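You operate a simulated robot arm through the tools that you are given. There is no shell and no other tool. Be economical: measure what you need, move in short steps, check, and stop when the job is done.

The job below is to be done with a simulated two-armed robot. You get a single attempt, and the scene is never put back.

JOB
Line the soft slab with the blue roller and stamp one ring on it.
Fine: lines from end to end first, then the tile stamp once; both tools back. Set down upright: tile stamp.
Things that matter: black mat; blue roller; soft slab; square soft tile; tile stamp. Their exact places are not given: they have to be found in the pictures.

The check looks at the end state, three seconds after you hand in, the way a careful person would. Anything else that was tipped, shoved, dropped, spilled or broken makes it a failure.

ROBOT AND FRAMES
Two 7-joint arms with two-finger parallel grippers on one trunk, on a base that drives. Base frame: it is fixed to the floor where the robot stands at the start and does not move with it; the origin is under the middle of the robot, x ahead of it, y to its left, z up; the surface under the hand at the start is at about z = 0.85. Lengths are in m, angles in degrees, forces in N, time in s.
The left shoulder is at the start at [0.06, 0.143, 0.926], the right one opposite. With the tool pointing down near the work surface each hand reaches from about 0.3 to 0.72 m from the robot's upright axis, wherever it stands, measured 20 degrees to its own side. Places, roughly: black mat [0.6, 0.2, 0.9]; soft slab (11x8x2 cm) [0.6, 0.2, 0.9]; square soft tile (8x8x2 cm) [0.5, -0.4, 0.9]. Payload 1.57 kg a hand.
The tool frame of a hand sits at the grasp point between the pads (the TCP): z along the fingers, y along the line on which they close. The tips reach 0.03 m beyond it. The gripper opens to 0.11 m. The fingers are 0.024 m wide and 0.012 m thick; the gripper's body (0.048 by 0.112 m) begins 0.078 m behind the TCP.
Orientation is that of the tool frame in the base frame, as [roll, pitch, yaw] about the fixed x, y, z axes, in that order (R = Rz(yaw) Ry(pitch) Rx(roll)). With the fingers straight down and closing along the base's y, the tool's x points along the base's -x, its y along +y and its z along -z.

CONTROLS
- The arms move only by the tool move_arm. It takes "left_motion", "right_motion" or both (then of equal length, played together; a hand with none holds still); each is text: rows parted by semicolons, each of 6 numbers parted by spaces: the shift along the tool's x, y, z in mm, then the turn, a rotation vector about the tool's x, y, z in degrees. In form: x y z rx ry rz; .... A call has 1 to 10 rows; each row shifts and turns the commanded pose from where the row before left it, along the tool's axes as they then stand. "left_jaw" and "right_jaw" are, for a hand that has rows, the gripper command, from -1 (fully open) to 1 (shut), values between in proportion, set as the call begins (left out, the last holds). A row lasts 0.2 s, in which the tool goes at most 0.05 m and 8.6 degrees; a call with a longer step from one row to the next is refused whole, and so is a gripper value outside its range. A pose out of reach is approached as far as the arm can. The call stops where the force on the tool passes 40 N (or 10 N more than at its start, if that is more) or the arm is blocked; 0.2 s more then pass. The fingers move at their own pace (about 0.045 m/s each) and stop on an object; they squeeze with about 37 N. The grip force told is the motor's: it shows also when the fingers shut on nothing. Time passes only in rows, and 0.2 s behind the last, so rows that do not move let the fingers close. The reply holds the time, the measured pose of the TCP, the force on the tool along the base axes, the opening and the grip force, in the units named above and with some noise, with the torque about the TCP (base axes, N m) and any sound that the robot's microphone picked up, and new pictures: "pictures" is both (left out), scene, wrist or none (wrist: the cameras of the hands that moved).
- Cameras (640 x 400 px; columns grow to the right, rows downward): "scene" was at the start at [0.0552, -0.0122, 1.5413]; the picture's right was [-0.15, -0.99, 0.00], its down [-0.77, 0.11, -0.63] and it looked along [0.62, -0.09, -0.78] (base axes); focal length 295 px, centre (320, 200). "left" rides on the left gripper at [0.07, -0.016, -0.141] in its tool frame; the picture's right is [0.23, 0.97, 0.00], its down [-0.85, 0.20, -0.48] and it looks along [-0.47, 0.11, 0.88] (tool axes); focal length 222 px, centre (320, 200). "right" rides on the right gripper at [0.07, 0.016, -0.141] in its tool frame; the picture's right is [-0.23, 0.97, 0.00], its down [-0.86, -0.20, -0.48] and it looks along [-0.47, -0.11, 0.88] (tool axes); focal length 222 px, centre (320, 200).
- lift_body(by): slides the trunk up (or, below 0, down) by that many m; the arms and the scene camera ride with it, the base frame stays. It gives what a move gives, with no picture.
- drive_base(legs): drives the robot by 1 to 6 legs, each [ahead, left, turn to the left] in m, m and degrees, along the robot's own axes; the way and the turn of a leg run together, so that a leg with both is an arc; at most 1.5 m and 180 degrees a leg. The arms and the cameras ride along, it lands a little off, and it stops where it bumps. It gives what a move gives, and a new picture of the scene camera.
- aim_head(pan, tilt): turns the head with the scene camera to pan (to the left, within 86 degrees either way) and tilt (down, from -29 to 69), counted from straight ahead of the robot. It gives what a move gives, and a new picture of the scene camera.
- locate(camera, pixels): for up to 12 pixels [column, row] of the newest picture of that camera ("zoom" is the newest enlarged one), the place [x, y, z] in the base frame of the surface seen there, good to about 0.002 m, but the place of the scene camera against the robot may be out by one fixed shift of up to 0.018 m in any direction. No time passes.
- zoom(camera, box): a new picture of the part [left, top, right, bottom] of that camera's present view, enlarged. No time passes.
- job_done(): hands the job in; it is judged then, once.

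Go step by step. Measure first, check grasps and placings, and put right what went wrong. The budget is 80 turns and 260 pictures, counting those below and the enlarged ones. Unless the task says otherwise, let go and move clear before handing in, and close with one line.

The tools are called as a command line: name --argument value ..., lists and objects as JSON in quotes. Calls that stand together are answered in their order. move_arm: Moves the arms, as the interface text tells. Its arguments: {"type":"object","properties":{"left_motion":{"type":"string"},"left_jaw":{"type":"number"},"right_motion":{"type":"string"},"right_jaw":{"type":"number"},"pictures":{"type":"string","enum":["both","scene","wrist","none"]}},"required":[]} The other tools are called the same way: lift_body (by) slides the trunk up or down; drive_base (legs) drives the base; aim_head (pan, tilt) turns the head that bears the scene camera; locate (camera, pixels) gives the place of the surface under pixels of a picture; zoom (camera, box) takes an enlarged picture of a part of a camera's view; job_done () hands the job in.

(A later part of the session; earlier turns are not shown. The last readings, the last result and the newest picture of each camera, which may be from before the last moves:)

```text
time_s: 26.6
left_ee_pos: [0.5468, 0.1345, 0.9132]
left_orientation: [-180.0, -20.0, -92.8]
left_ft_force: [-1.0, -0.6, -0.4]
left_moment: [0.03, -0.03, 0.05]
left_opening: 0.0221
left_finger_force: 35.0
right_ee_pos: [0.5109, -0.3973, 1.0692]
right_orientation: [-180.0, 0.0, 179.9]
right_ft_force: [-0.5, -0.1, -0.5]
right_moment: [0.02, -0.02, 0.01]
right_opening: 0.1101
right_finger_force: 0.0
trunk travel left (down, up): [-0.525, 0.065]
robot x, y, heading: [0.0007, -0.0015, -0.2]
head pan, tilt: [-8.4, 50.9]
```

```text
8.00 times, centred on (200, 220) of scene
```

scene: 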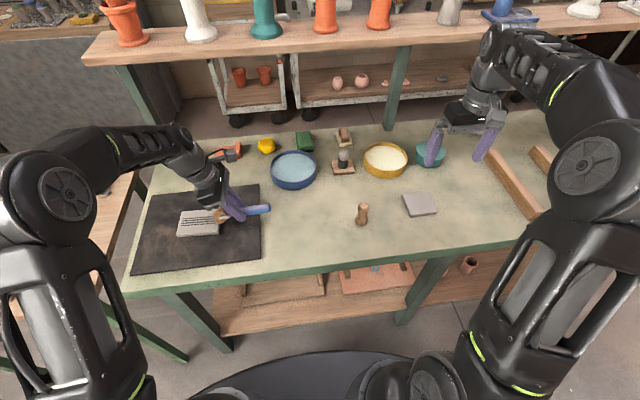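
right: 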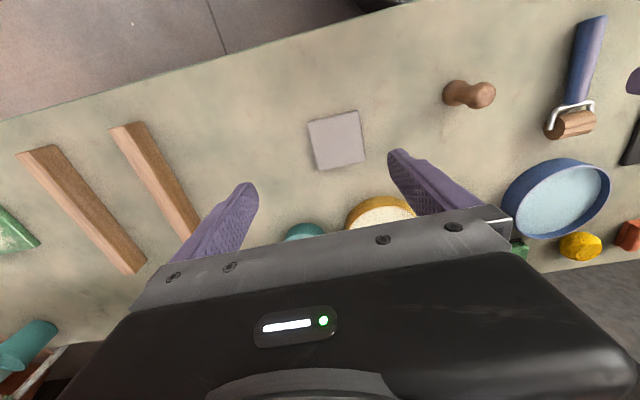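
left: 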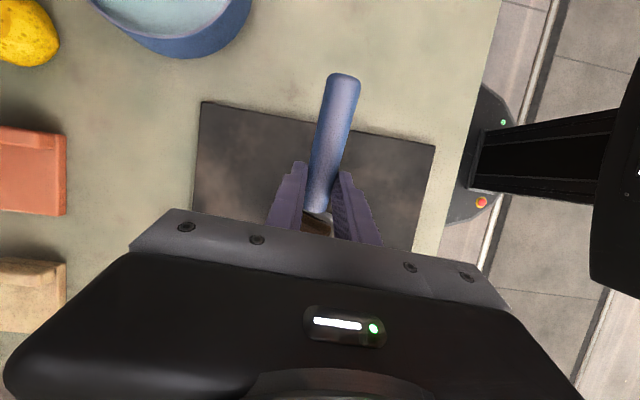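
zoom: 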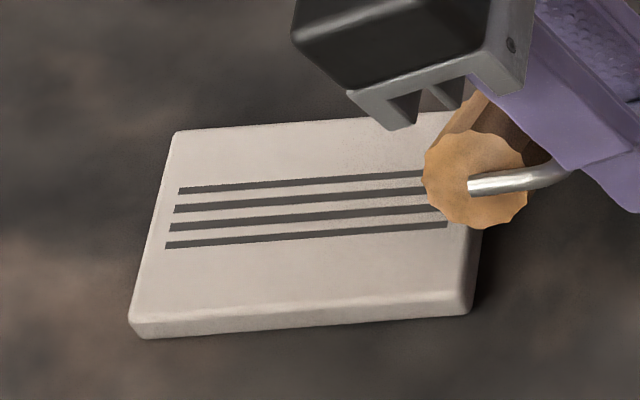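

The roller has rolled off the right end. I'm lifting clear and checking the print.

move_arm --left_motion "8 0 -23 0 0 0;8 0 -23 0 0 0;9 0 -25 0 0 0;38 0 14 0 0 0;30 0 11 0 0 0;0 0 0 0 0 0" --pictures "scene"

zoom --camera "scene" --box '[165, 195, 235, 245]'

```text
time_s: 28.0
left_ee_pos: [0.5424, 0.0634, 0.9893]
left_orientation: [-180.0, -19.9, -92.8]
left_ft_force: [-0.4, -0.2, -1.1]
left_moment: [0.0, -0.01, 0.02]
left_opening: 0.0224
left_finger_force: 34.6
right_ee_pos: [0.51, -0.3968, 1.0697]
right_orientation: [179.9, 0.1, 180.0]
right_ft_force: [0.6, -0.4, -0.1]
right_moment: [-0.01, -0.02, 0.01]
right_opening: 0.1101
right_finger_force: 0.1
trunk travel left (down, up): [-0.525, 0.065]
robot x, y, heading: [-0.0004, 0.0031, -0.4]
head pan, tilt: [-8.4, 50.9]
```

scene: 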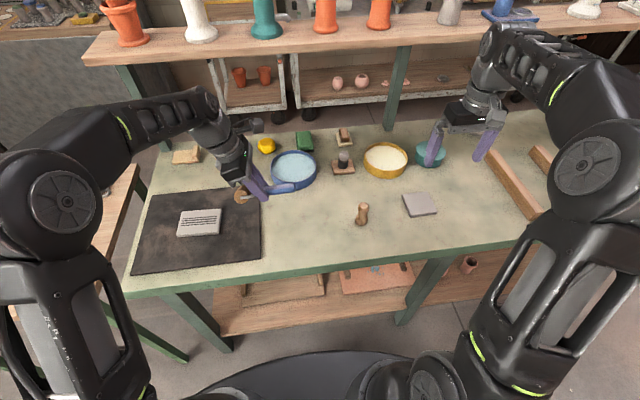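

```text
8.00 times, centred on (200, 220) of scene
```

zoom: 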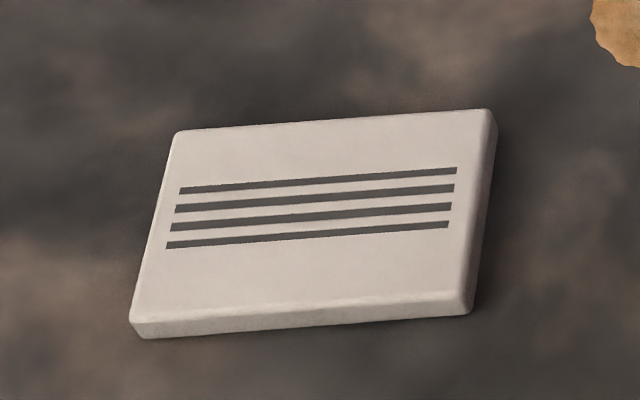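

The print is unchanged because the roll-back pass left no extra mark. I'll try once more by pressing right at the right end and rolling forward, which is the direction that printed.

move_arm --left_motion "-33.7 -0.7 -12.2 0 0 0;-33.6 -0.8 -12.3 0 0 0;-8 0 21.6 0 0 0;-8 0 21.6 0 0 0;-7.3 0 20.7 0 0 0;0 0 0 0 0 0" --pictures "scene"

zoom --camera "scene" --box '[165, 195, 235, 245]'

```text
time_s: 29.4
left_ee_pos: [0.5488, 0.1365, 0.9218]
left_orientation: [-179.9, -20.0, -92.8]
left_ft_force: [-0.7, 0.1, -1.5]
left_moment: [0.0, 0.0, -0.01]
left_opening: 0.0224
left_finger_force: 34.9
right_ee_pos: [0.5084, -0.3966, 1.0706]
right_orientation: [180.0, 0.0, 180.0]
right_ft_force: [0.9, 0.1, -0.3]
right_moment: [0.02, 0.03, -0.02]
right_opening: 0.1099
right_finger_force: 0.1
trunk travel left (down, up): [-0.525, 0.065]
robot x, y, heading: [-0.0013, 0.0022, -0.0]
head pan, tilt: [-8.4, 50.9]
```

scene: 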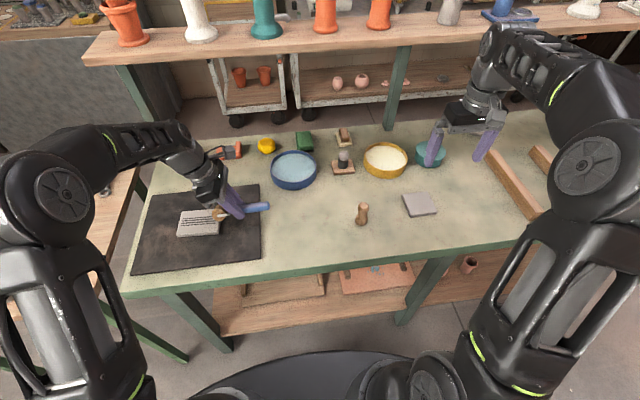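

```text
8.00 times, centred on (200, 220) of scene
```

zoom: 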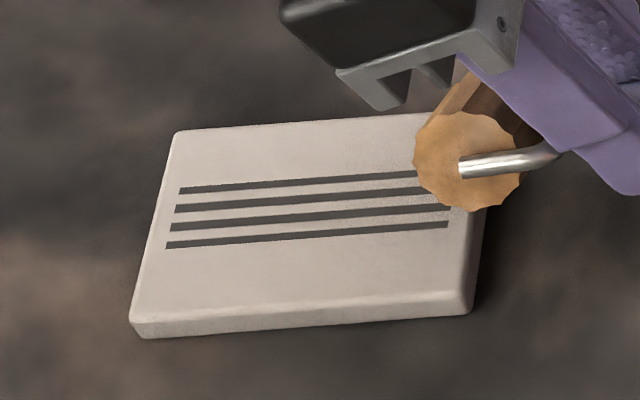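

The roller now hangs about 3 mm inside the right edge. I'm pressing down there.

move_arm --left_motion "-0.7 0 1.9 0 0 0;-0.7 0 1.9 0 0 0;-0.3 0 0.9 0 0 0;0 0 0 0 0 0" --pictures "none"

```text
time_s: 30.4
left_ee_pos: [0.5488, 0.1371, 0.9176]
left_orientation: [179.9, -19.9, -92.8]
left_ft_force: [0.7, 0.5, -0.8]
left_moment: [0.0, -0.01, 0.0]
left_opening: 0.0223
left_finger_force: 34.5
right_ee_pos: [0.5094, -0.3978, 1.0712]
right_orientation: [180.0, 0.1, 180.0]
right_ft_force: [0.1, 0.6, -0.1]
right_moment: [0.02, 0.02, -0.02]
right_opening: 0.11
right_finger_force: 0.0
trunk travel left (down, up): [-0.525, 0.065]
robot x, y, heading: [-0.0035, -0.0023, -0.1]
head pan, tilt: [-8.4, 50.9]
```

move_arm --left_motion "-0.35 0 0.94 0 0 0;-0.35 0 0.94 0 0 0;0 0 0 0 0 0" --pictures "none"

zoom --camera "scene" --box '[165, 195, 235, 245]'

```text
time_s: 31.2
left_ee_pos: [0.5484, 0.1368, 0.9157]
left_orientation: [180.0, -20.0, -92.8]
left_ft_force: [0.0, 0.6, -0.9]
left_moment: [-0.02, -0.02, 0.0]
left_opening: 0.0221
left_finger_force: 34.8
right_ee_pos: [0.5095, -0.3971, 1.0711]
right_orientation: [179.9, 0.0, 180.0]
right_ft_force: [-0.2, 0.0, 1.4]
right_moment: [-0.03, -0.01, -0.01]
right_opening: 0.1097
right_finger_force: 0.0
trunk travel left (down, up): [-0.525, 0.065]
robot x, y, heading: [0.0022, -0.0025, -0.1]
head pan, tilt: [-8.4, 50.9]
```

```text
8.00 times, centred on (200, 220) of scene
```

zoom: 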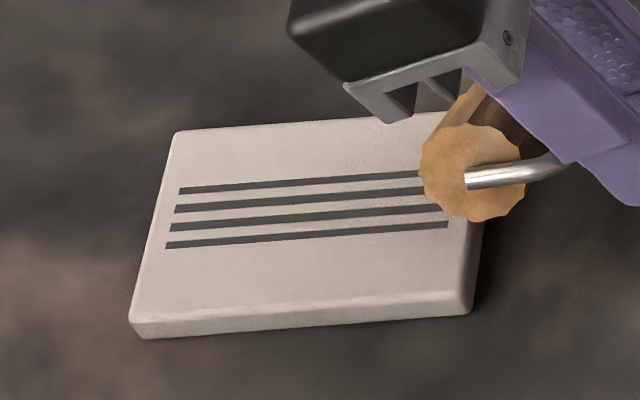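

There is no contact at 0.9157, so the roller's lowest line sits past the edge here. I'm lifting 4 mm, moving 4 mm inward, and pressing again.

move_arm --left_motion "1.4 0 -3.8 0 0 0;-3.3 0 -1.2 0 0 0;-1 0 2.8 0 0 0;-0.35 0 0.94 0 0 0;0 0 0 0 0 0" --pictures "none"

```text
time_s: 32.4
left_ee_pos: [0.5487, 0.1388, 0.9158]
left_orientation: [-179.9, -19.9, -92.8]
left_ft_force: [-0.4, 1.3, 8.2]
left_moment: [0.54, -0.13, 0.01]
left_opening: 0.0224
left_finger_force: 35.1
right_ee_pos: [0.5104, -0.3978, 1.0712]
right_orientation: [-180.0, 0.1, 179.9]
right_ft_force: [0.1, -0.5, 0.2]
right_moment: [0.03, 0.02, 0.04]
right_opening: 0.11
right_finger_force: 0.1
trunk travel left (down, up): [-0.525, 0.065]
robot x, y, heading: [0.0013, 0.0005, -0.3]
head pan, tilt: [-8.4, 50.9]
```

Contact is 8 N at the end. I'm pressing a touch more and rolling forward 25 mm to join the existing lines, then lifting and looking.

move_arm --left_motion "-0.3 0 0.8 0 0 0;-3.8 0 -1.35 0 0 0;-3.8 0 -1.35 0 0 0;-5.6 0 -2.05 0 0 0;-5.6 0 -2.05 0 0 0;-5.6 0 -2.05 0 0 0;0 0 0 0 0 0" --pictures "none"

move_arm --left_motion "8 0 -23 0 0 0;8 0 -23 0 0 0;9 0 -25 0 0 0;38 0 14 0 0 0;38 0 14 0 0 0;20 0 7 0 0 0;0 0 0 0 0 0" --pictures "scene"

zoom --camera "scene" --box '[165, 195, 235, 245]'

```text
time_s: 34.0
left_ee_pos: [0.5502, 0.1647, 0.9161]
left_orientation: [-180.0, -19.9, -92.8]
left_ft_force: [-1.0, -7.0, 18.1]
left_moment: [0.53, -0.2, -0.06]
left_opening: 0.0225
left_finger_force: 34.7
right_ee_pos: [0.5084, -0.3991, 1.07]
right_orientation: [179.9, 0.2, 179.9]
right_ft_force: [0.6, 0.2, 0.0]
right_moment: [-0.01, 0.04, 0.01]
right_opening: 0.11
right_finger_force: 0.1
trunk travel left (down, up): [-0.525, 0.065]
robot x, y, heading: [-0.0004, 0.0001, 0.2]
head pan, tilt: [-8.4, 50.9]
```

```text
time_s: 35.6
left_ee_pos: [0.5459, 0.0636, 0.9878]
left_orientation: [-180.0, -20.0, -92.7]
left_ft_force: [0.0, -0.2, -1.1]
left_moment: [0.0, 0.0, -0.01]
left_opening: 0.0223
left_finger_force: 35.1
right_ee_pos: [0.5089, -0.3957, 1.0704]
right_orientation: [-180.0, 0.0, -179.9]
right_ft_force: [-0.6, -0.2, -0.3]
right_moment: [-0.01, -0.01, 0.01]
right_opening: 0.1099
right_finger_force: 0.1
trunk travel left (down, up): [-0.525, 0.065]
robot x, y, heading: [0.004, 0.0004, -0.3]
head pan, tilt: [-8.4, 50.9]
```

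scene: 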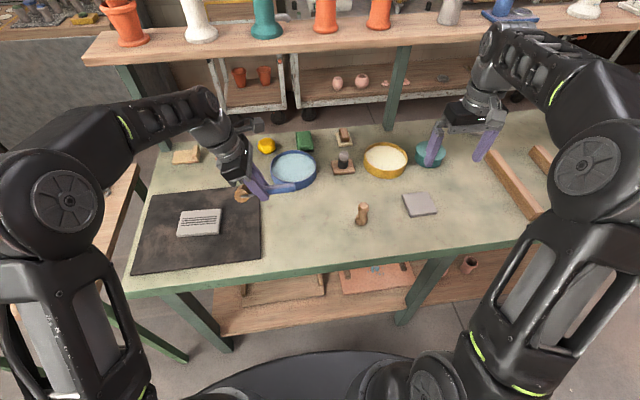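

```text
8.00 times, centred on (200, 220) of scene
```

zoom: 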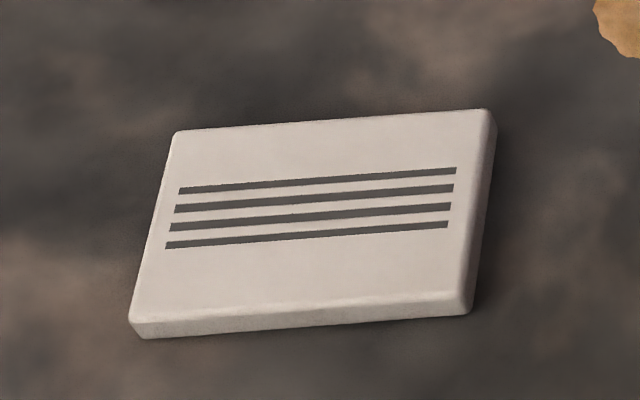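

The lines are fixed as shown, nearly symmetric with small equal margins at both ends, so I take them as complete. I'm returning the roller home: un-tilting, moving back, then turning the yaw back.

move_arm --left_motion "0 0 0 0 -7 0;0 0 0 0 -7 0;0 0 0 0 -6 0;33 9 0 0 0 0;33 9 0 0 0 0;32.4 8 0 0 0 0;0 0 0 0 0 8.4;0 0 0 0 0 8.4;0 0 0 0 0 8.4;0 0 0 0 0 8.4" --pictures "none"

move_arm --left_motion "0 0 0 0 0 8.4;0 0 0 0 0 8.4;0 0 0 0 0 8.4;0 0 0 0 0 8.4;0 0 0 0 0 8.5;0 0 0 0 0 8.5;0 0 0 0 0 0"

```text
time_s: 37.8
left_ee_pos: [0.5153, -0.0336, 0.9892]
left_orientation: [-179.9, 0.1, -126.6]
left_ft_force: [-0.7, 0.1, -1.6]
left_moment: [-0.01, 0.02, 0.02]
left_opening: 0.0222
left_finger_force: 35.6
right_ee_pos: [0.5098, -0.3973, 1.0707]
right_orientation: [-180.0, -0.1, -180.0]
right_ft_force: [0.0, 0.7, 0.2]
right_moment: [0.03, -0.02, 0.0]
right_opening: 0.11
right_finger_force: 0.2
trunk travel left (down, up): [-0.525, 0.065]
robot x, y, heading: [0.0055, 0.0035, -0.2]
head pan, tilt: [-8.4, 50.9]
```

```text
time_s: 39.4
left_ee_pos: [0.5147, -0.0335, 0.99]
left_orientation: [179.9, 0.0, -177.1]
left_ft_force: [-0.4, -0.7, -1.2]
left_moment: [0.0, 0.01, 0.0]
left_opening: 0.0221
left_finger_force: 35.4
right_ee_pos: [0.51, -0.3983, 1.0701]
right_orientation: [180.0, 0.0, 180.0]
right_ft_force: [0.4, -0.6, -0.3]
right_moment: [-0.01, -0.02, 0.01]
right_opening: 0.1102
right_finger_force: 0.0
trunk travel left (down, up): [-0.525, 0.065]
robot x, y, heading: [-0.0046, 0.0046, -0.1]
head pan, tilt: [-8.4, 50.9]
```

scene: 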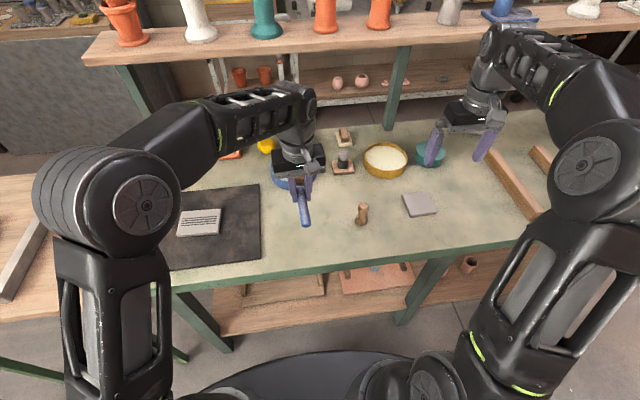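
left: 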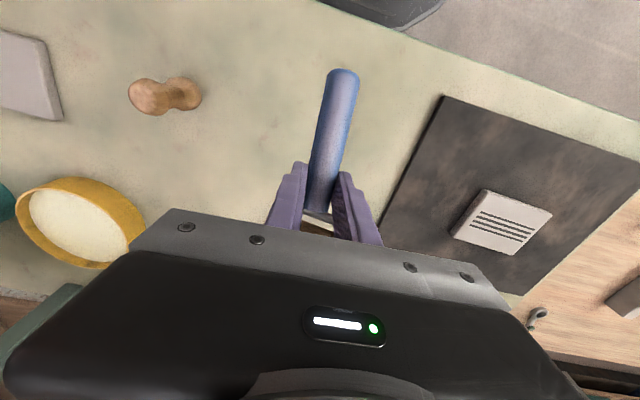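

The wrist view shows the lines spanning the slab nearly end to end. I'm lowering the roller to its original spot.

move_arm --left_motion "0 0 40 0 0 0;0 0 40 0 0 0;0 0 18 0 0 0;0 0 4 0 0 0;0 0 2 0 0 0;0 0 0 0 0 0" --pictures "wrist"

```text
time_s: 40.8
left_ee_pos: [0.5149, -0.033, 0.8855]
left_orientation: [180.0, 0.1, -177.1]
left_ft_force: [5.5, -0.4, 12.5]
left_moment: [-0.08, 0.88, 0.07]
left_opening: 0.0223
left_finger_force: 34.7
right_ee_pos: [0.5103, -0.3971, 1.0709]
right_orientation: [-179.9, 0.1, 179.9]
right_ft_force: [0.2, 0.2, 0.4]
right_moment: [0.0, -0.02, -0.02]
right_opening: 0.1101
right_finger_force: 0.1
trunk travel left (down, up): [-0.525, 0.065]
robot x, y, heading: [-0.0013, -0.0014, -0.3]
head pan, tilt: [-8.4, 50.9]
```

left: 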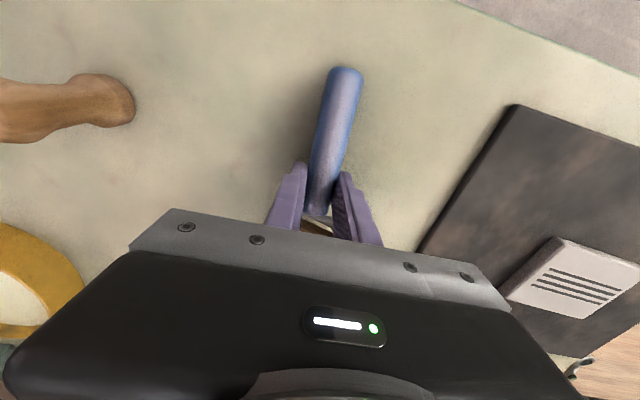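

The tail rests on the table at 12 N. I'm easing up 1 mm, releasing, then raising clear.

move_arm --left_motion "0 0 -1 0 0 0;0 0 0 0 0 0" --pictures "none"

move_arm --left_motion "0 0 0 0 0 0;0 0 0 0 0 0;0 0 0 0 0 0;0 0 -15 0 0 0;0 0 -40 0 0 0;0 0 -40 0 0 0;0 0 -25 0 0 0;0 0 0 0 0 0" --left_jaw -0.1

zoom --camera "left" --box '[240, 60, 400, 230]'

```text
time_s: 41.4
left_ee_pos: [0.5143, -0.0336, 0.8857]
left_orientation: [179.9, 0.0, -177.0]
left_ft_force: [2.4, -0.5, 5.3]
left_moment: [-0.06, 0.42, 0.09]
left_opening: 0.0225
left_finger_force: 35.1
right_ee_pos: [0.5087, -0.398, 1.0705]
right_orientation: [-180.0, 0.0, -180.0]
right_ft_force: [0.2, 0.0, -0.5]
right_moment: [0.0, -0.02, 0.0]
right_opening: 0.1099
right_finger_force: 0.0
trunk travel left (down, up): [-0.525, 0.065]
robot x, y, heading: [-0.0036, -0.0022, 0.1]
head pan, tilt: [-8.4, 50.9]
```

```text
time_s: 43.2
left_ee_pos: [0.5163, -0.0337, 1.0076]
left_orientation: [-180.0, 0.0, -177.0]
left_ft_force: [-0.9, -0.4, -0.7]
left_moment: [0.0, 0.0, 0.02]
left_opening: 0.0601
left_finger_force: 0.1
right_ee_pos: [0.51, -0.3969, 1.0712]
right_orientation: [-180.0, 0.0, 180.0]
right_ft_force: [0.5, 0.0, -0.3]
right_moment: [-0.02, -0.03, 0.0]
right_opening: 0.1099
right_finger_force: 0.0
trunk travel left (down, up): [-0.525, 0.065]
robot x, y, heading: [-0.001, 0.0009, -0.1]
head pan, tilt: [-8.4, 50.9]
```

scene: 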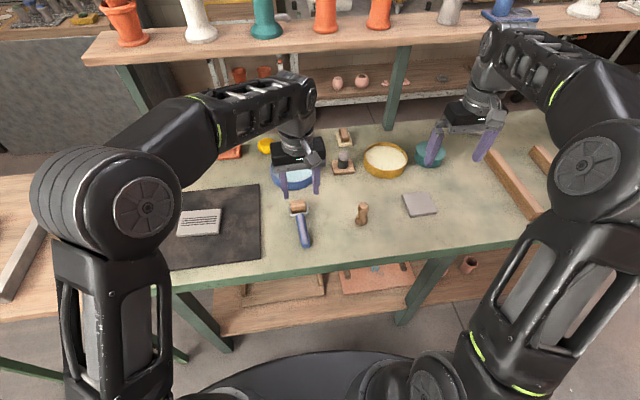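
left: 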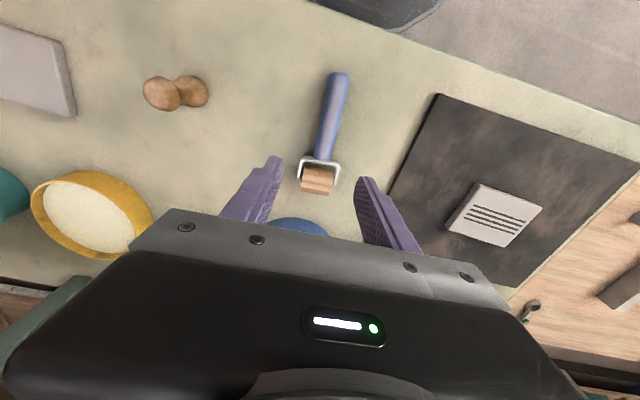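

```text
2.35 times, centred on (320, 145) of left
```

zoom: 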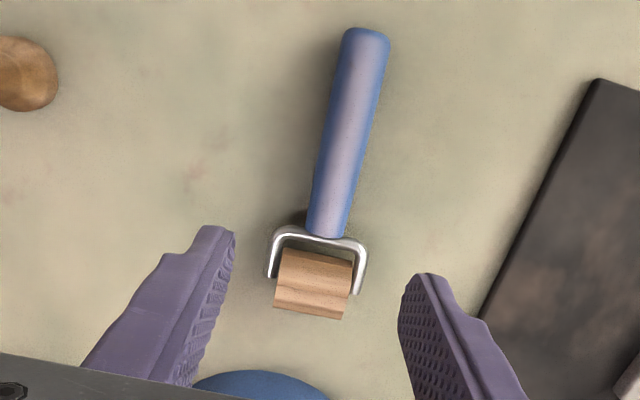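

The roller is home. I'll check its position and measure the peg in the left wrist view at (175,92).

locate --camera "left" --pixels '[[338, 78], [330, 115], [323, 155], [317, 180], [160, 93], [150, 93], [170, 90], [190, 90], [204, 91], [178, 108], [178, 78], [230, 100]]'

zoom --camera "left" --box '[130, 60, 230, 125]'

locate --camera "scene" --pixels '[[362, 207], [361, 211], [361, 216], [361, 222], [299, 207], [306, 240]]'

```text
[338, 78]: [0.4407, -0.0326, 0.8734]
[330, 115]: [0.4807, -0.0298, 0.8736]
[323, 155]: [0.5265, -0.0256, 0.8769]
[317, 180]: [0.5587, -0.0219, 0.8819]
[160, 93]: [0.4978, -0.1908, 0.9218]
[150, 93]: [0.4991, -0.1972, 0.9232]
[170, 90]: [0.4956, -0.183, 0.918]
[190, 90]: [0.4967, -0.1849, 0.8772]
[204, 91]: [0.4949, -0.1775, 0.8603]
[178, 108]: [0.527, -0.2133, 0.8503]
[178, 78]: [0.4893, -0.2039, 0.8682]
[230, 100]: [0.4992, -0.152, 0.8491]
```

```text
6.15 times, centred on (180, 92) of left
```

zoom: 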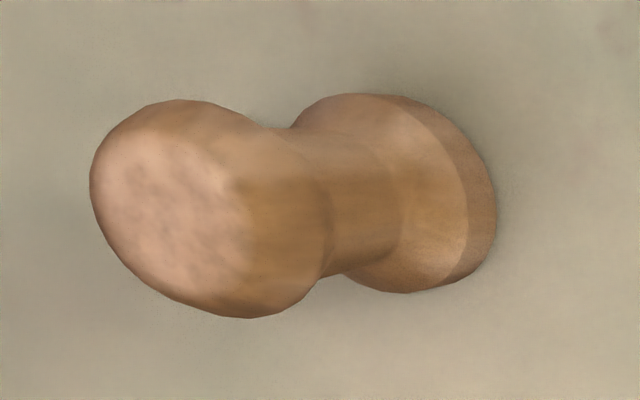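

```text
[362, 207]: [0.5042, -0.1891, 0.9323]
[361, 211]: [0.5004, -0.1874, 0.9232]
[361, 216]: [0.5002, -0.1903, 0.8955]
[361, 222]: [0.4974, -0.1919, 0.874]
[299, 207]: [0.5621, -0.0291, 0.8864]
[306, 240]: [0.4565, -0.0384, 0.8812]
```

The roller lies about 13 mm short of its original place because it slid in the grip. I'll nudge it back with a short regrasp before going to the stamp.

move_arm --left_motion "1.5 6.7 0 0 0 -2.2;0 0 40 0 0 0;0 0 40 0 0 0;0 0 30 0 0 0;0 0 14 0 0 0;0 0 0 0 0 0" --pictures "none"

move_arm --left_motion "0 0 0 0 0 0;0 0 0 0 0 0;0 0 0 0 0 0;0 0 0 0 0 0;0 0 -5 0 0 0;-12.5 -4 0 0 0 2.8;0 0 4 0 0 0;0 0 0 0 0 0" --left_jaw 1 --pictures "wrist"

```text
time_s: 44.6
left_ee_pos: [0.5132, -0.0257, 0.8811]
left_orientation: [180.0, 0.0, -174.8]
left_ft_force: [0.8, 0.5, -0.3]
left_moment: [0.02, -0.01, 0.01]
left_opening: 0.0603
left_finger_force: 0.2
right_ee_pos: [0.5096, -0.3969, 1.0696]
right_orientation: [180.0, 0.0, 180.0]
right_ft_force: [-0.3, 0.8, 0.4]
right_moment: [0.0, -0.03, -0.05]
right_opening: 0.11
right_finger_force: 0.0
trunk travel left (down, up): [-0.525, 0.065]
robot x, y, heading: [0.0016, 0.0026, 0.1]
head pan, tilt: [-8.4, 50.9]
```

```text
time_s: 46.4
left_ee_pos: [0.5263, -0.0294, 0.8828]
left_orientation: [-180.0, 0.1, -177.6]
left_ft_force: [0.7, -1.5, 0.4]
left_moment: [0.03, -0.13, -0.4]
left_opening: 0.0188
left_finger_force: 32.9
right_ee_pos: [0.5092, -0.3981, 1.0702]
right_orientation: [180.0, 0.0, 180.0]
right_ft_force: [0.5, 0.2, -0.2]
right_moment: [0.02, -0.02, -0.02]
right_opening: 0.1099
right_finger_force: 0.1
trunk travel left (down, up): [-0.525, 0.065]
robot x, y, heading: [0.002, -0.0022, 0.0]
head pan, tilt: [-8.4, 50.9]
```

left: 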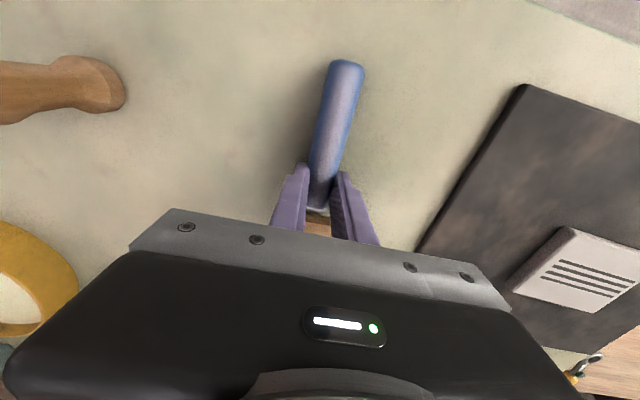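

I'm releasing, lifting, and moving over the peg at about (0.498, -0.194).

move_arm --left_motion "0 0 0 0 0 0;0 0 0 0 0 0;0 0 0 0 0 0;0 0 -15 0 0 0;0 0 -40 0 0 0;0 0 -40 0 0 0;0 0 -30 0 0 0;0 0 0 0 0 0" --left_jaw -0.1 --pictures "wrist"

locate --camera "left" --pixels '[[338, 75], [330, 115], [323, 150], [157, 90]]'

move_arm --left_motion "10 -41 0 0 0 -2.4;10 -41 0 0 0 0;10 -41 0 0 0 0;0 -41 0 0 0 0;0 0 0 0 0 0" --left_jaw -0.5

```text
time_s: 48.2
left_ee_pos: [0.5247, -0.0276, 1.0081]
left_orientation: [179.9, 0.0, -177.6]
left_ft_force: [-0.8, 0.4, 0.1]
left_moment: [-0.01, -0.02, -0.03]
left_opening: 0.0604
left_finger_force: 0.2
right_ee_pos: [0.5098, -0.3975, 1.0699]
right_orientation: [-180.0, -0.1, -180.0]
right_ft_force: [0.3, 0.2, -0.1]
right_moment: [0.01, 0.04, 0.01]
right_opening: 0.1099
right_finger_force: 0.0
trunk travel left (down, up): [-0.525, 0.065]
robot x, y, heading: [-0.0003, -0.0032, 0.1]
head pan, tilt: [-8.4, 50.9]
```

left: 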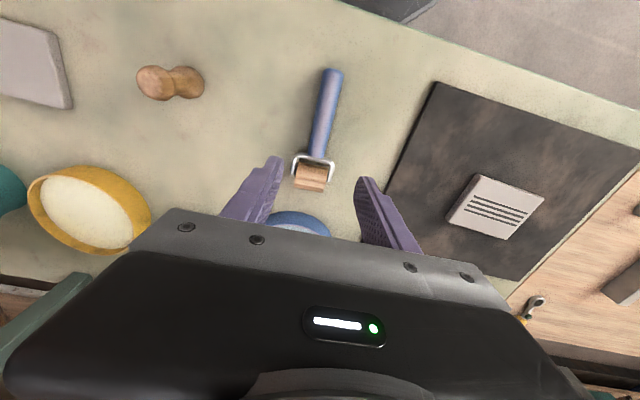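

```text
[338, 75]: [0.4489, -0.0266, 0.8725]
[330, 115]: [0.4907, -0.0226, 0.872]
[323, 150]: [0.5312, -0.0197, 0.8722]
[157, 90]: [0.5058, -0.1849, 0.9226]
```

```text
time_s: 49.4
left_ee_pos: [0.5041, -0.1716, 1.0106]
left_orientation: [179.9, 0.2, -175.2]
left_ft_force: [-0.9, 0.9, 0.8]
left_moment: [0.02, -0.04, -0.02]
left_opening: 0.0826
left_finger_force: 0.1
left hand out of reach, approached as far as the arm can: row 4
right_ee_pos: [0.5096, -0.3968, 1.0697]
right_orientation: [-179.9, 0.0, -179.9]
right_ft_force: [-0.5, 0.5, -0.2]
right_moment: [0.02, -0.01, 0.03]
right_opening: 0.11
right_finger_force: 0.1
trunk travel left (down, up): [-0.525, 0.065]
robot x, y, heading: [-0.0019, 0.0003, -0.1]
head pan, tilt: [-8.4, 50.9]
```

scene: 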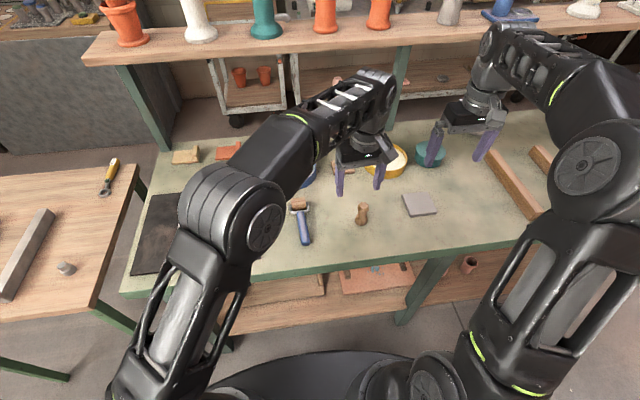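
left: 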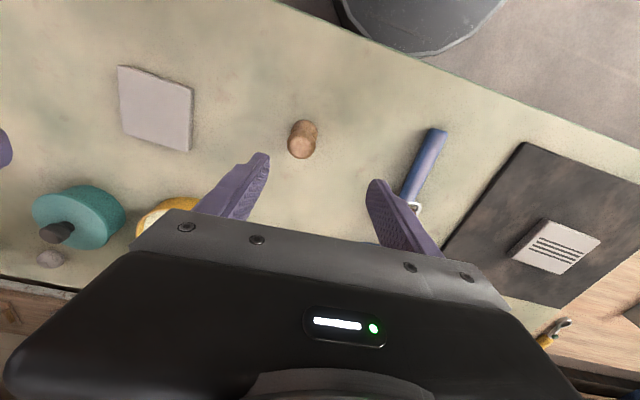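

The left hand can't quite reach the peg at y≈-0.19 from here. I'm strafing the base 0.10 m right, so both the peg and the slab are within the left hand's reach, and I'll re-check the roller's place.

zoom --camera "scene" --box '[280, 190, 330, 245]'

drive_base --legs '[[0, -0.1, 0]]'

```text
7.27 times, centred on (305, 218) of scene
```

zoom: 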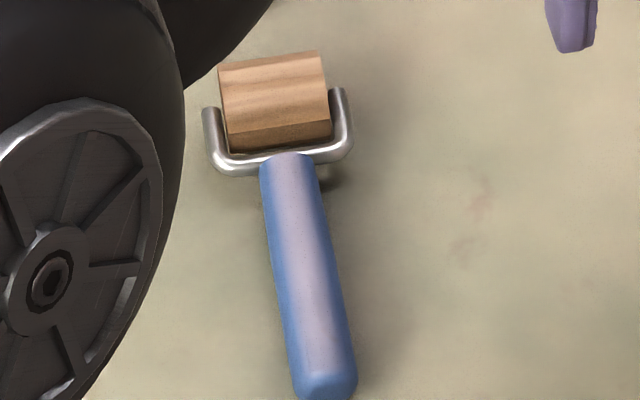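

```text
time_s: 50.5
left_ee_pos: [0.5039, -0.274, 1.0082]
left_orientation: [179.9, 0.1, -175.2]
left_ft_force: [-0.6, 0.2, 0.3]
left_moment: [0.05, -0.01, -0.02]
left_opening: 0.0825
left_finger_force: 0.1
right_ee_pos: [0.5099, -0.4997, 1.0706]
right_orientation: [179.9, 0.0, -179.9]
right_ft_force: [-1.3, -0.2, -1.0]
right_moment: [0.07, 0.02, 0.04]
right_opening: 0.1098
right_finger_force: 0.0
trunk travel left (down, up): [-0.525, 0.065]
robot x, y, heading: [-0.001, -0.1004, 0.0]
head pan, tilt: [-8.4, 50.9]
```

scene: 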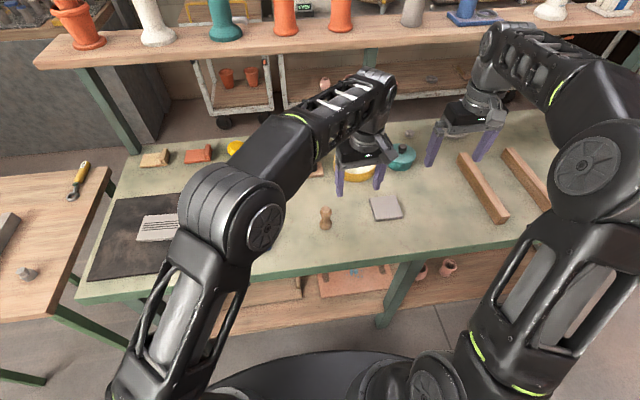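

The roller is now within about 5–8 mm of its original place. I'm moving the left hand over the peg.

move_arm --left_motion "0 40 0 0 0 4.8;6 40 0 0 0 0;0 0 30 0 0 0;0 0 0 0 0 0"

zoom --camera "left" --box '[240, 80, 400, 210]'

```text
time_s: 51.5
left_ee_pos: [0.4943, -0.1917, 0.9769]
left_orientation: [179.9, 0.1, -180.0]
left_ft_force: [0.2, 0.2, 0.4]
left_moment: [0.0, -0.02, 0.0]
left_opening: 0.0826
left_finger_force: 0.0
right_ee_pos: [0.5094, -0.4973, 1.0699]
right_orientation: [179.9, 0.1, 179.9]
right_ft_force: [-0.8, 0.0, -0.1]
right_moment: [0.03, -0.02, -0.02]
right_opening: 0.1097
right_finger_force: 0.1
trunk travel left (down, up): [-0.525, 0.065]
robot x, y, heading: [-0.0036, -0.1001, -0.1]
head pan, tilt: [-8.4, 50.9]
```

scene: 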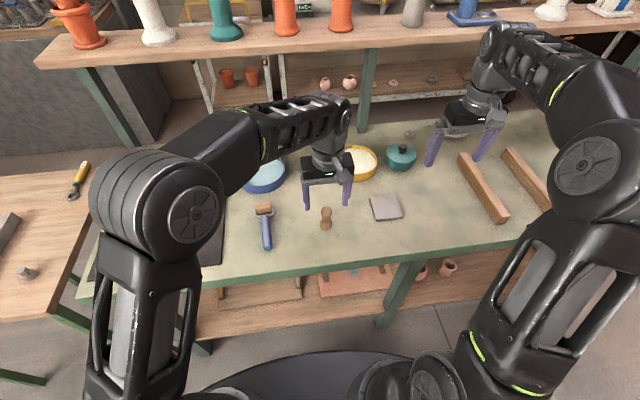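
left: 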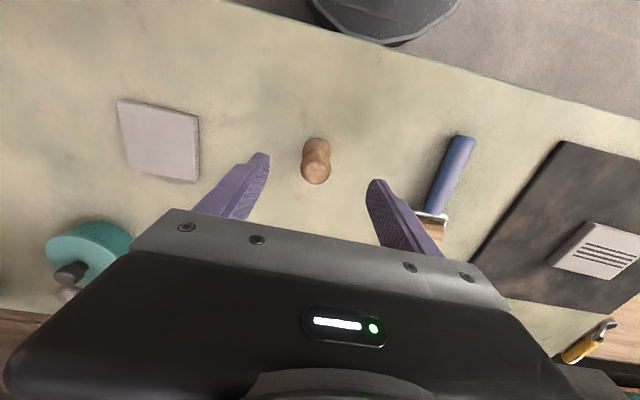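

```text
3.08 times, centred on (320, 145) of left
```

zoom: 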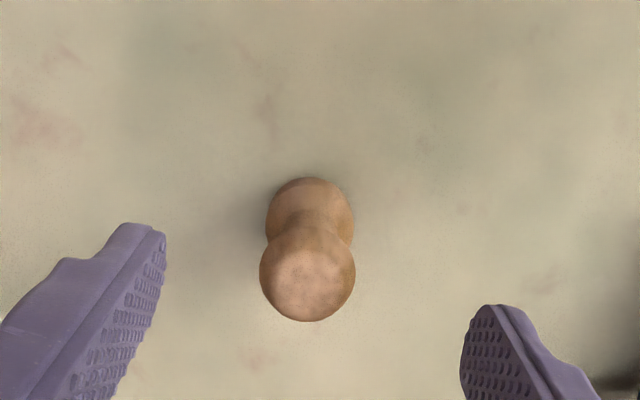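

locate --camera "zoom" --pixels '[[308, 285], [265, 270], [352, 270], [310, 195], [272, 200], [348, 200], [308, 315], [308, 245]]'

```text
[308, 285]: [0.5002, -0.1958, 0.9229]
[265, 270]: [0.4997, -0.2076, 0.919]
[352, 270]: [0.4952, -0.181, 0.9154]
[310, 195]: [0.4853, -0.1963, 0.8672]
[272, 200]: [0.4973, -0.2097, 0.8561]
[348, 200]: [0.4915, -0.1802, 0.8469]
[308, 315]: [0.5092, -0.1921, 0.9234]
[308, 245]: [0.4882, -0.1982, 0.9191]
```

The knob is about 27 mm wide with its axis at (0.499, -0.195) and top at z≈0.924. I'm lowering so the pads straddle the knob at z≈0.903, then closing.

move_arm --left_motion "-4 -3.3 0 0 0 0;0 0 40 0 0 0;0 0 34 0 0 0;0 0 0 0 0 0" --pictures "wrist"

```text
time_s: 52.5
left_ee_pos: [0.497, -0.1961, 0.9056]
left_orientation: [-180.0, 0.1, 179.9]
left_ft_force: [0.1, 0.3, -0.2]
left_moment: [0.0, -0.01, -0.02]
left_opening: 0.0825
left_finger_force: 0.0
right_ee_pos: [0.5092, -0.4971, 1.0708]
right_orientation: [-180.0, 0.0, 179.9]
right_ft_force: [-0.4, -0.1, 0.4]
right_moment: [-0.04, -0.02, 0.0]
right_opening: 0.1101
right_finger_force: 0.0
trunk travel left (down, up): [-0.525, 0.065]
robot x, y, heading: [-0.0005, -0.1034, -0.1]
head pan, tilt: [-8.4, 50.9]
```

left: 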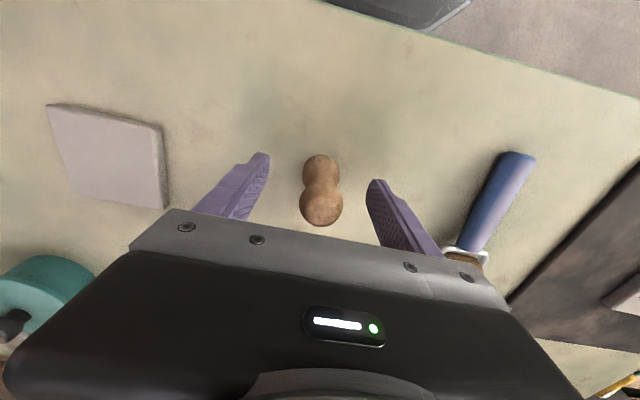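

The peg is centred between the fingers. I'm closing, then lifting.

move_arm --left_motion "0 0 1.5 0 0 0;0 0 0 0 0 0;0 0 0 0 0 0;0 0 0 0 0 0;0 0 0 0 0 0;0 0 0 0 0 0;0 0 0 0 0 0" --left_jaw 1 --pictures "wrist"

move_arm --left_motion "0 0 -20 0 0 0;0 0 -40 0 0 0;0 0 -40 0 0 0;0 0 0 0 0 0" --pictures "both"

zoom --camera "scene" --box '[280, 130, 380, 240]'

```text
time_s: 54.1
left_ee_pos: [0.4972, -0.1958, 0.9023]
left_orientation: [180.0, 0.1, 180.0]
left_ft_force: [-0.6, 0.0, 0.1]
left_moment: [0.02, 0.01, -0.03]
left_opening: 0.0282
left_finger_force: 36.6
right_ee_pos: [0.5102, -0.4979, 1.0706]
right_orientation: [-180.0, -0.1, -180.0]
right_ft_force: [-0.6, 0.5, 0.5]
right_moment: [0.01, 0.0, -0.01]
right_opening: 0.11
right_finger_force: 0.0
trunk travel left (down, up): [-0.525, 0.065]
robot x, y, heading: [-0.0005, -0.098, 0.2]
head pan, tilt: [-8.4, 50.9]
```

left: 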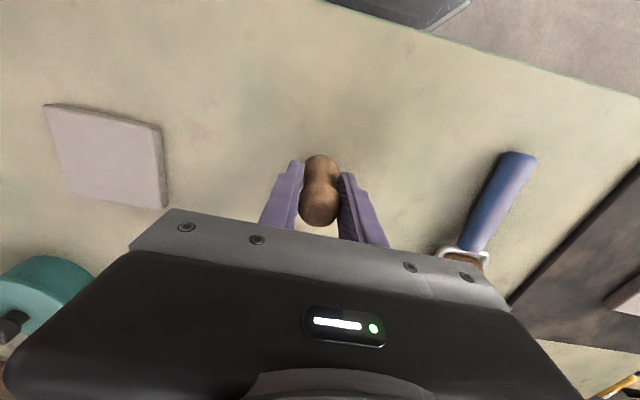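

```text
time_s: 55.1
left_ee_pos: [0.4989, -0.197, 1.002]
left_orientation: [180.0, 0.1, 179.8]
left_ft_force: [0.5, 0.0, -1.5]
left_moment: [-0.02, 0.05, -0.05]
left_opening: 0.0283
left_finger_force: 37.0
right_ee_pos: [0.5089, -0.4964, 1.0712]
right_orientation: [-180.0, 0.0, -180.0]
right_ft_force: [0.6, 0.3, -0.5]
right_moment: [-0.01, -0.02, 0.01]
right_opening: 0.11
right_finger_force: 0.0
trunk travel left (down, up): [-0.525, 0.065]
robot x, y, heading: [0.0029, -0.0971, 0.2]
head pan, tilt: [-8.4, 50.9]
```

scene: 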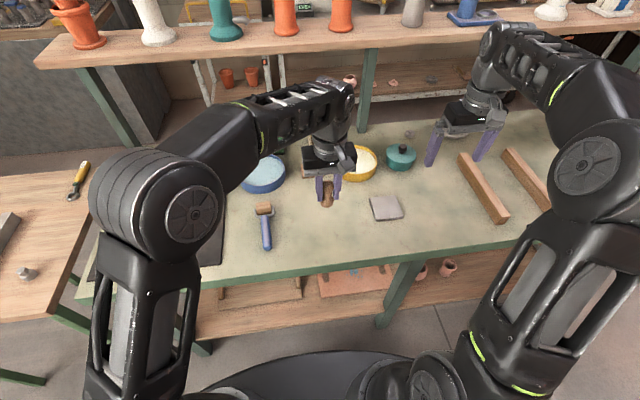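
left: 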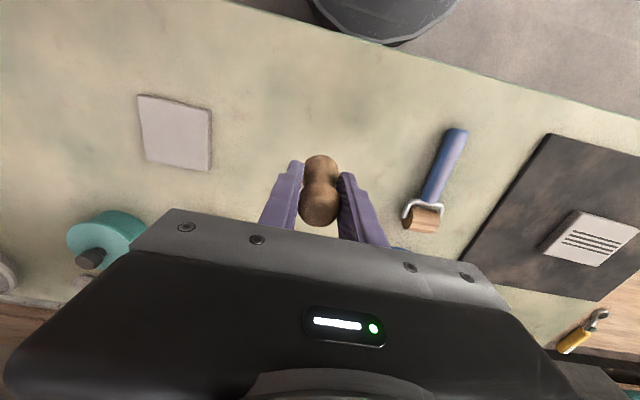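

```text
3.64 times, centred on (330, 185) of scene
```

zoom: 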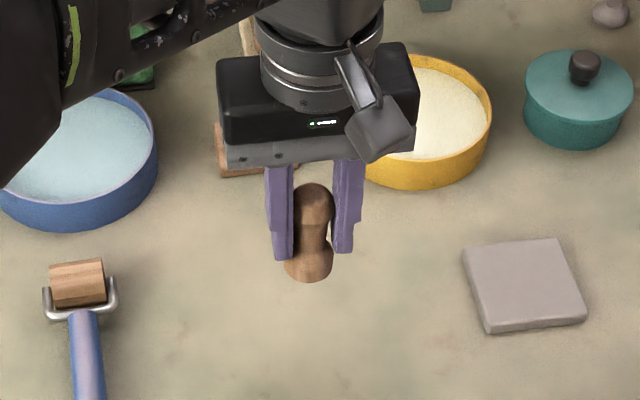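

The peg is held upright at 28 mm opening. Before any mark, I'll tilt it so its lower face shows to the scene camera and confirm it is the ring stamp.

move_arm --left_motion "0 0 -40 0 0 0;0 0 -30 0 0 0;0 0 0 0 8.5 0;0 0 0 0 8.5 0;0 0 0 0 8.5 0;0 0 0 0 8.5 0;0 0 0 0 8.5 0;0 0 0 0 8.5 0;0 0 0 0 8.5 0;0 0 0 0 0 0" --pictures "scene"

zoom --camera "scene" --box '[280, 130, 380, 240]'

```text
time_s: 57.4
left_ee_pos: [0.4995, -0.195, 1.0528]
left_orientation: [179.9, 0.1, 179.9]
left_ft_force: [0.2, 0.1, -0.9]
left_moment: [-0.02, 0.0, 0.0]
left_opening: 0.0281
left_finger_force: 36.8
left hand out of reach, approached as far as the arm can: row 2, 3, 4, 5, 6, 7, 8, 9
right_ee_pos: [0.5082, -0.4977, 1.0696]
right_orientation: [179.9, 0.0, -180.0]
right_ft_force: [0.1, 0.4, 0.1]
right_moment: [0.01, 0.01, 0.02]
right_opening: 0.1101
right_finger_force: 0.0
trunk travel left (down, up): [-0.525, 0.065]
robot x, y, heading: [0.0023, -0.0982, 0.0]
head pan, tilt: [-8.4, 50.9]
```

scene: 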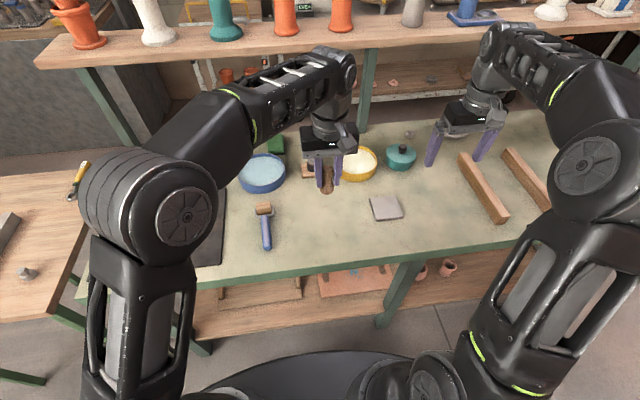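

```text
3.64 times, centred on (330, 185) of scene
```

zoom: 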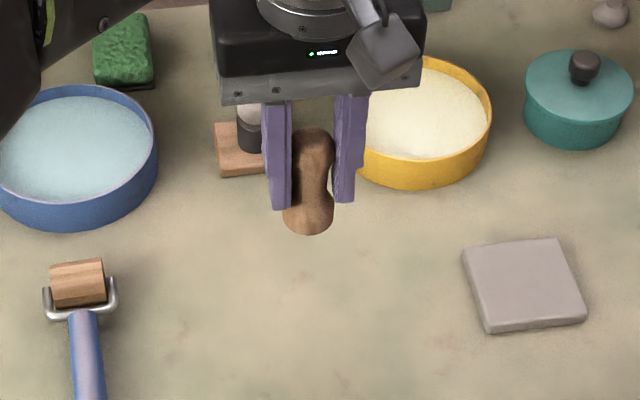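

The raised pose was out of reach, so no tilt happened. I'm stepping down to see where the command stands, with a small tilt.

move_arm --left_motion "0 0 10 0 0 0;0 0 0 0 0 0" --pictures "none"

```text
time_s: 58.0
left_ee_pos: [0.4992, -0.1949, 1.0433]
left_orientation: [180.0, 0.1, 180.0]
left_ft_force: [-0.6, -0.2, 0.7]
left_moment: [0.01, -0.01, -0.01]
left_opening: 0.0282
left_finger_force: 37.0
right_ee_pos: [0.5095, -0.4967, 1.0705]
right_orientation: [179.9, 0.0, -180.0]
right_ft_force: [-0.2, 0.0, 0.8]
right_moment: [0.02, 0.02, -0.01]
right_opening: 0.1102
right_finger_force: 0.0
trunk travel left (down, up): [-0.525, 0.065]
robot x, y, heading: [-0.0002, -0.1024, -0.1]
head pan, tilt: [-8.4, 50.9]
```

The command is clamped to the actual pose, which is good. I'm bringing the stamp nearer to the robot, then tilting it to face the camera.

move_arm --left_motion "45 20 0 0 0 0;45 20 0 0 0 0;0 0 0 0 8.5 0;0 0 0 0 8.5 0;0 0 0 0 8.5 0;0 0 0 0 8.5 0;0 0 0 0 8.5 0;0 0 0 0 8.5 0;0 0 0 0 8.5 0;0 0 0 0 0 0" --pictures "scene"

```text
time_s: 60.1
left_ee_pos: [0.4075, -0.1546, 1.0426]
left_orientation: [-180.0, -11.1, -179.9]
left_ft_force: [0.0, -0.5, -0.3]
left_moment: [-0.03, 0.01, 0.0]
left_opening: 0.0282
left_finger_force: 37.2
left hand out of reach, approached as far as the arm can: row 4, 5, 6, 7, 8, 9
right_ee_pos: [0.5086, -0.4975, 1.0704]
right_orientation: [-180.0, 0.0, -180.0]
right_ft_force: [0.1, 0.1, 0.6]
right_moment: [0.0, 0.02, 0.01]
right_opening: 0.11
right_finger_force: 0.1
trunk travel left (down, up): [-0.525, 0.065]
robot x, y, heading: [0.0016, -0.1029, 0.1]
head pan, tilt: [-8.4, 50.9]
```

scene: 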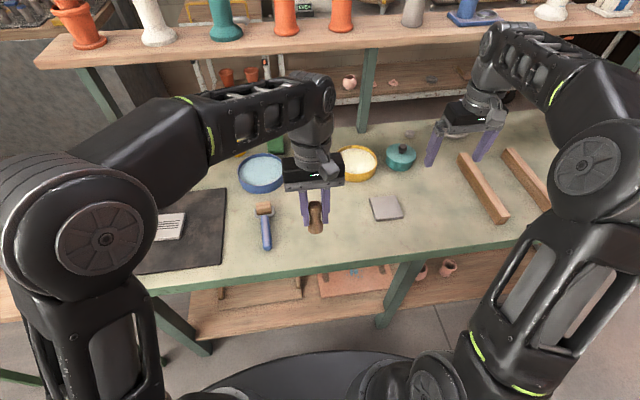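

Tilt is limited here, so the face can't be shown. The peg remains the only round stamp, upright and within reach of the work, so I'll go on with it. I'm straightening it and carrying it toward the slab.

move_arm --left_motion "0 0 0 0 -5.6 0;0 0 0 0 -5.5 0;-16 45 5 0 0 0;-16 45 5 0 0 0;-16 45 5 0 0 0;-16 45 5 0 0 0;-16 45 5 0 0 0;-16 45 5 0 0 0;-16 45 0 0 0 0;-16 45 0 0 0 0" --pictures "none"

move_arm --left_motion "-15 40 0 0 0 0;0 0 0 0 0 0"

zoom --camera "scene" --box '[100, 140, 220, 270]'

```text
time_s: 62.4
left_ee_pos: [0.5373, 0.2068, 1.0112]
left_orientation: [180.0, -0.2, 179.8]
left_ft_force: [0.0, 0.6, -0.8]
left_moment: [0.01, 0.03, 0.01]
left_opening: 0.028
left_finger_force: 36.8
right_ee_pos: [0.5094, -0.4962, 1.0709]
right_orientation: [180.0, -0.1, 180.0]
right_ft_force: [0.6, -0.3, -0.6]
right_moment: [0.0, 0.0, -0.01]
right_opening: 0.1101
right_finger_force: 0.1
trunk travel left (down, up): [-0.525, 0.065]
robot x, y, heading: [0.001, -0.103, 0.1]
head pan, tilt: [-8.4, 50.9]
```

```text
time_s: 63.0
left_ee_pos: [0.5502, 0.2423, 1.0145]
left_orientation: [-180.0, -0.1, 179.9]
left_ft_force: [-0.6, -0.3, -0.9]
left_moment: [0.03, 0.0, -0.01]
left_opening: 0.0281
left_finger_force: 37.1
right_ee_pos: [0.5083, -0.4982, 1.0704]
right_orientation: [179.9, 0.0, 179.9]
right_ft_force: [0.7, 0.0, -0.4]
right_moment: [0.04, 0.0, 0.02]
right_opening: 0.1101
right_finger_force: 0.0
trunk travel left (down, up): [-0.525, 0.065]
robot x, y, heading: [0.0007, -0.1004, -0.0]
head pan, tilt: [-8.4, 50.9]
```

scene: 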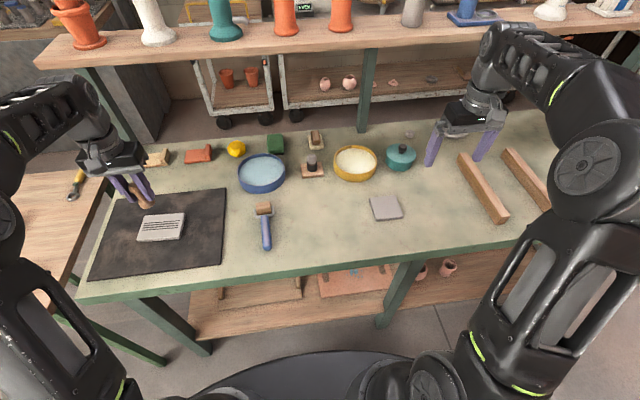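
left: 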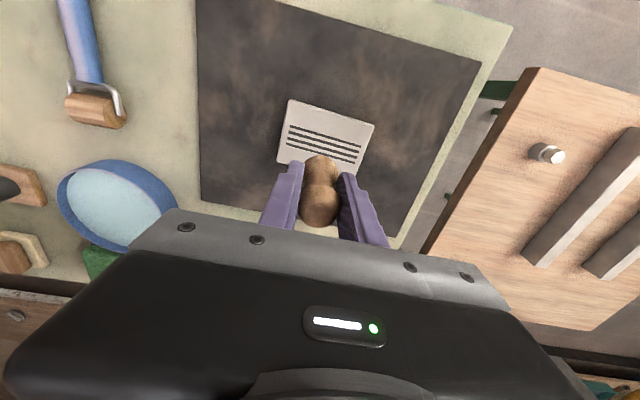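

```text
3.08 times, centred on (160, 205) of scene
```

zoom: 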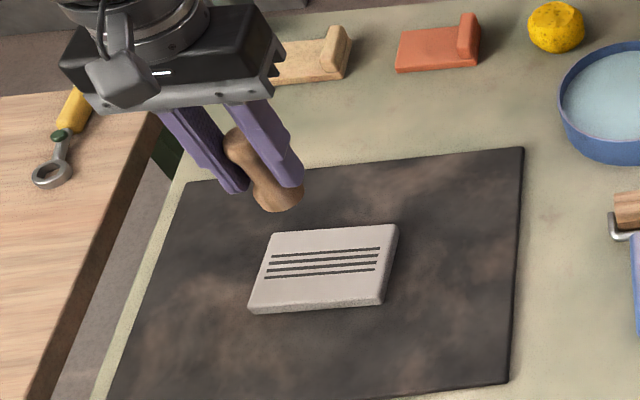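

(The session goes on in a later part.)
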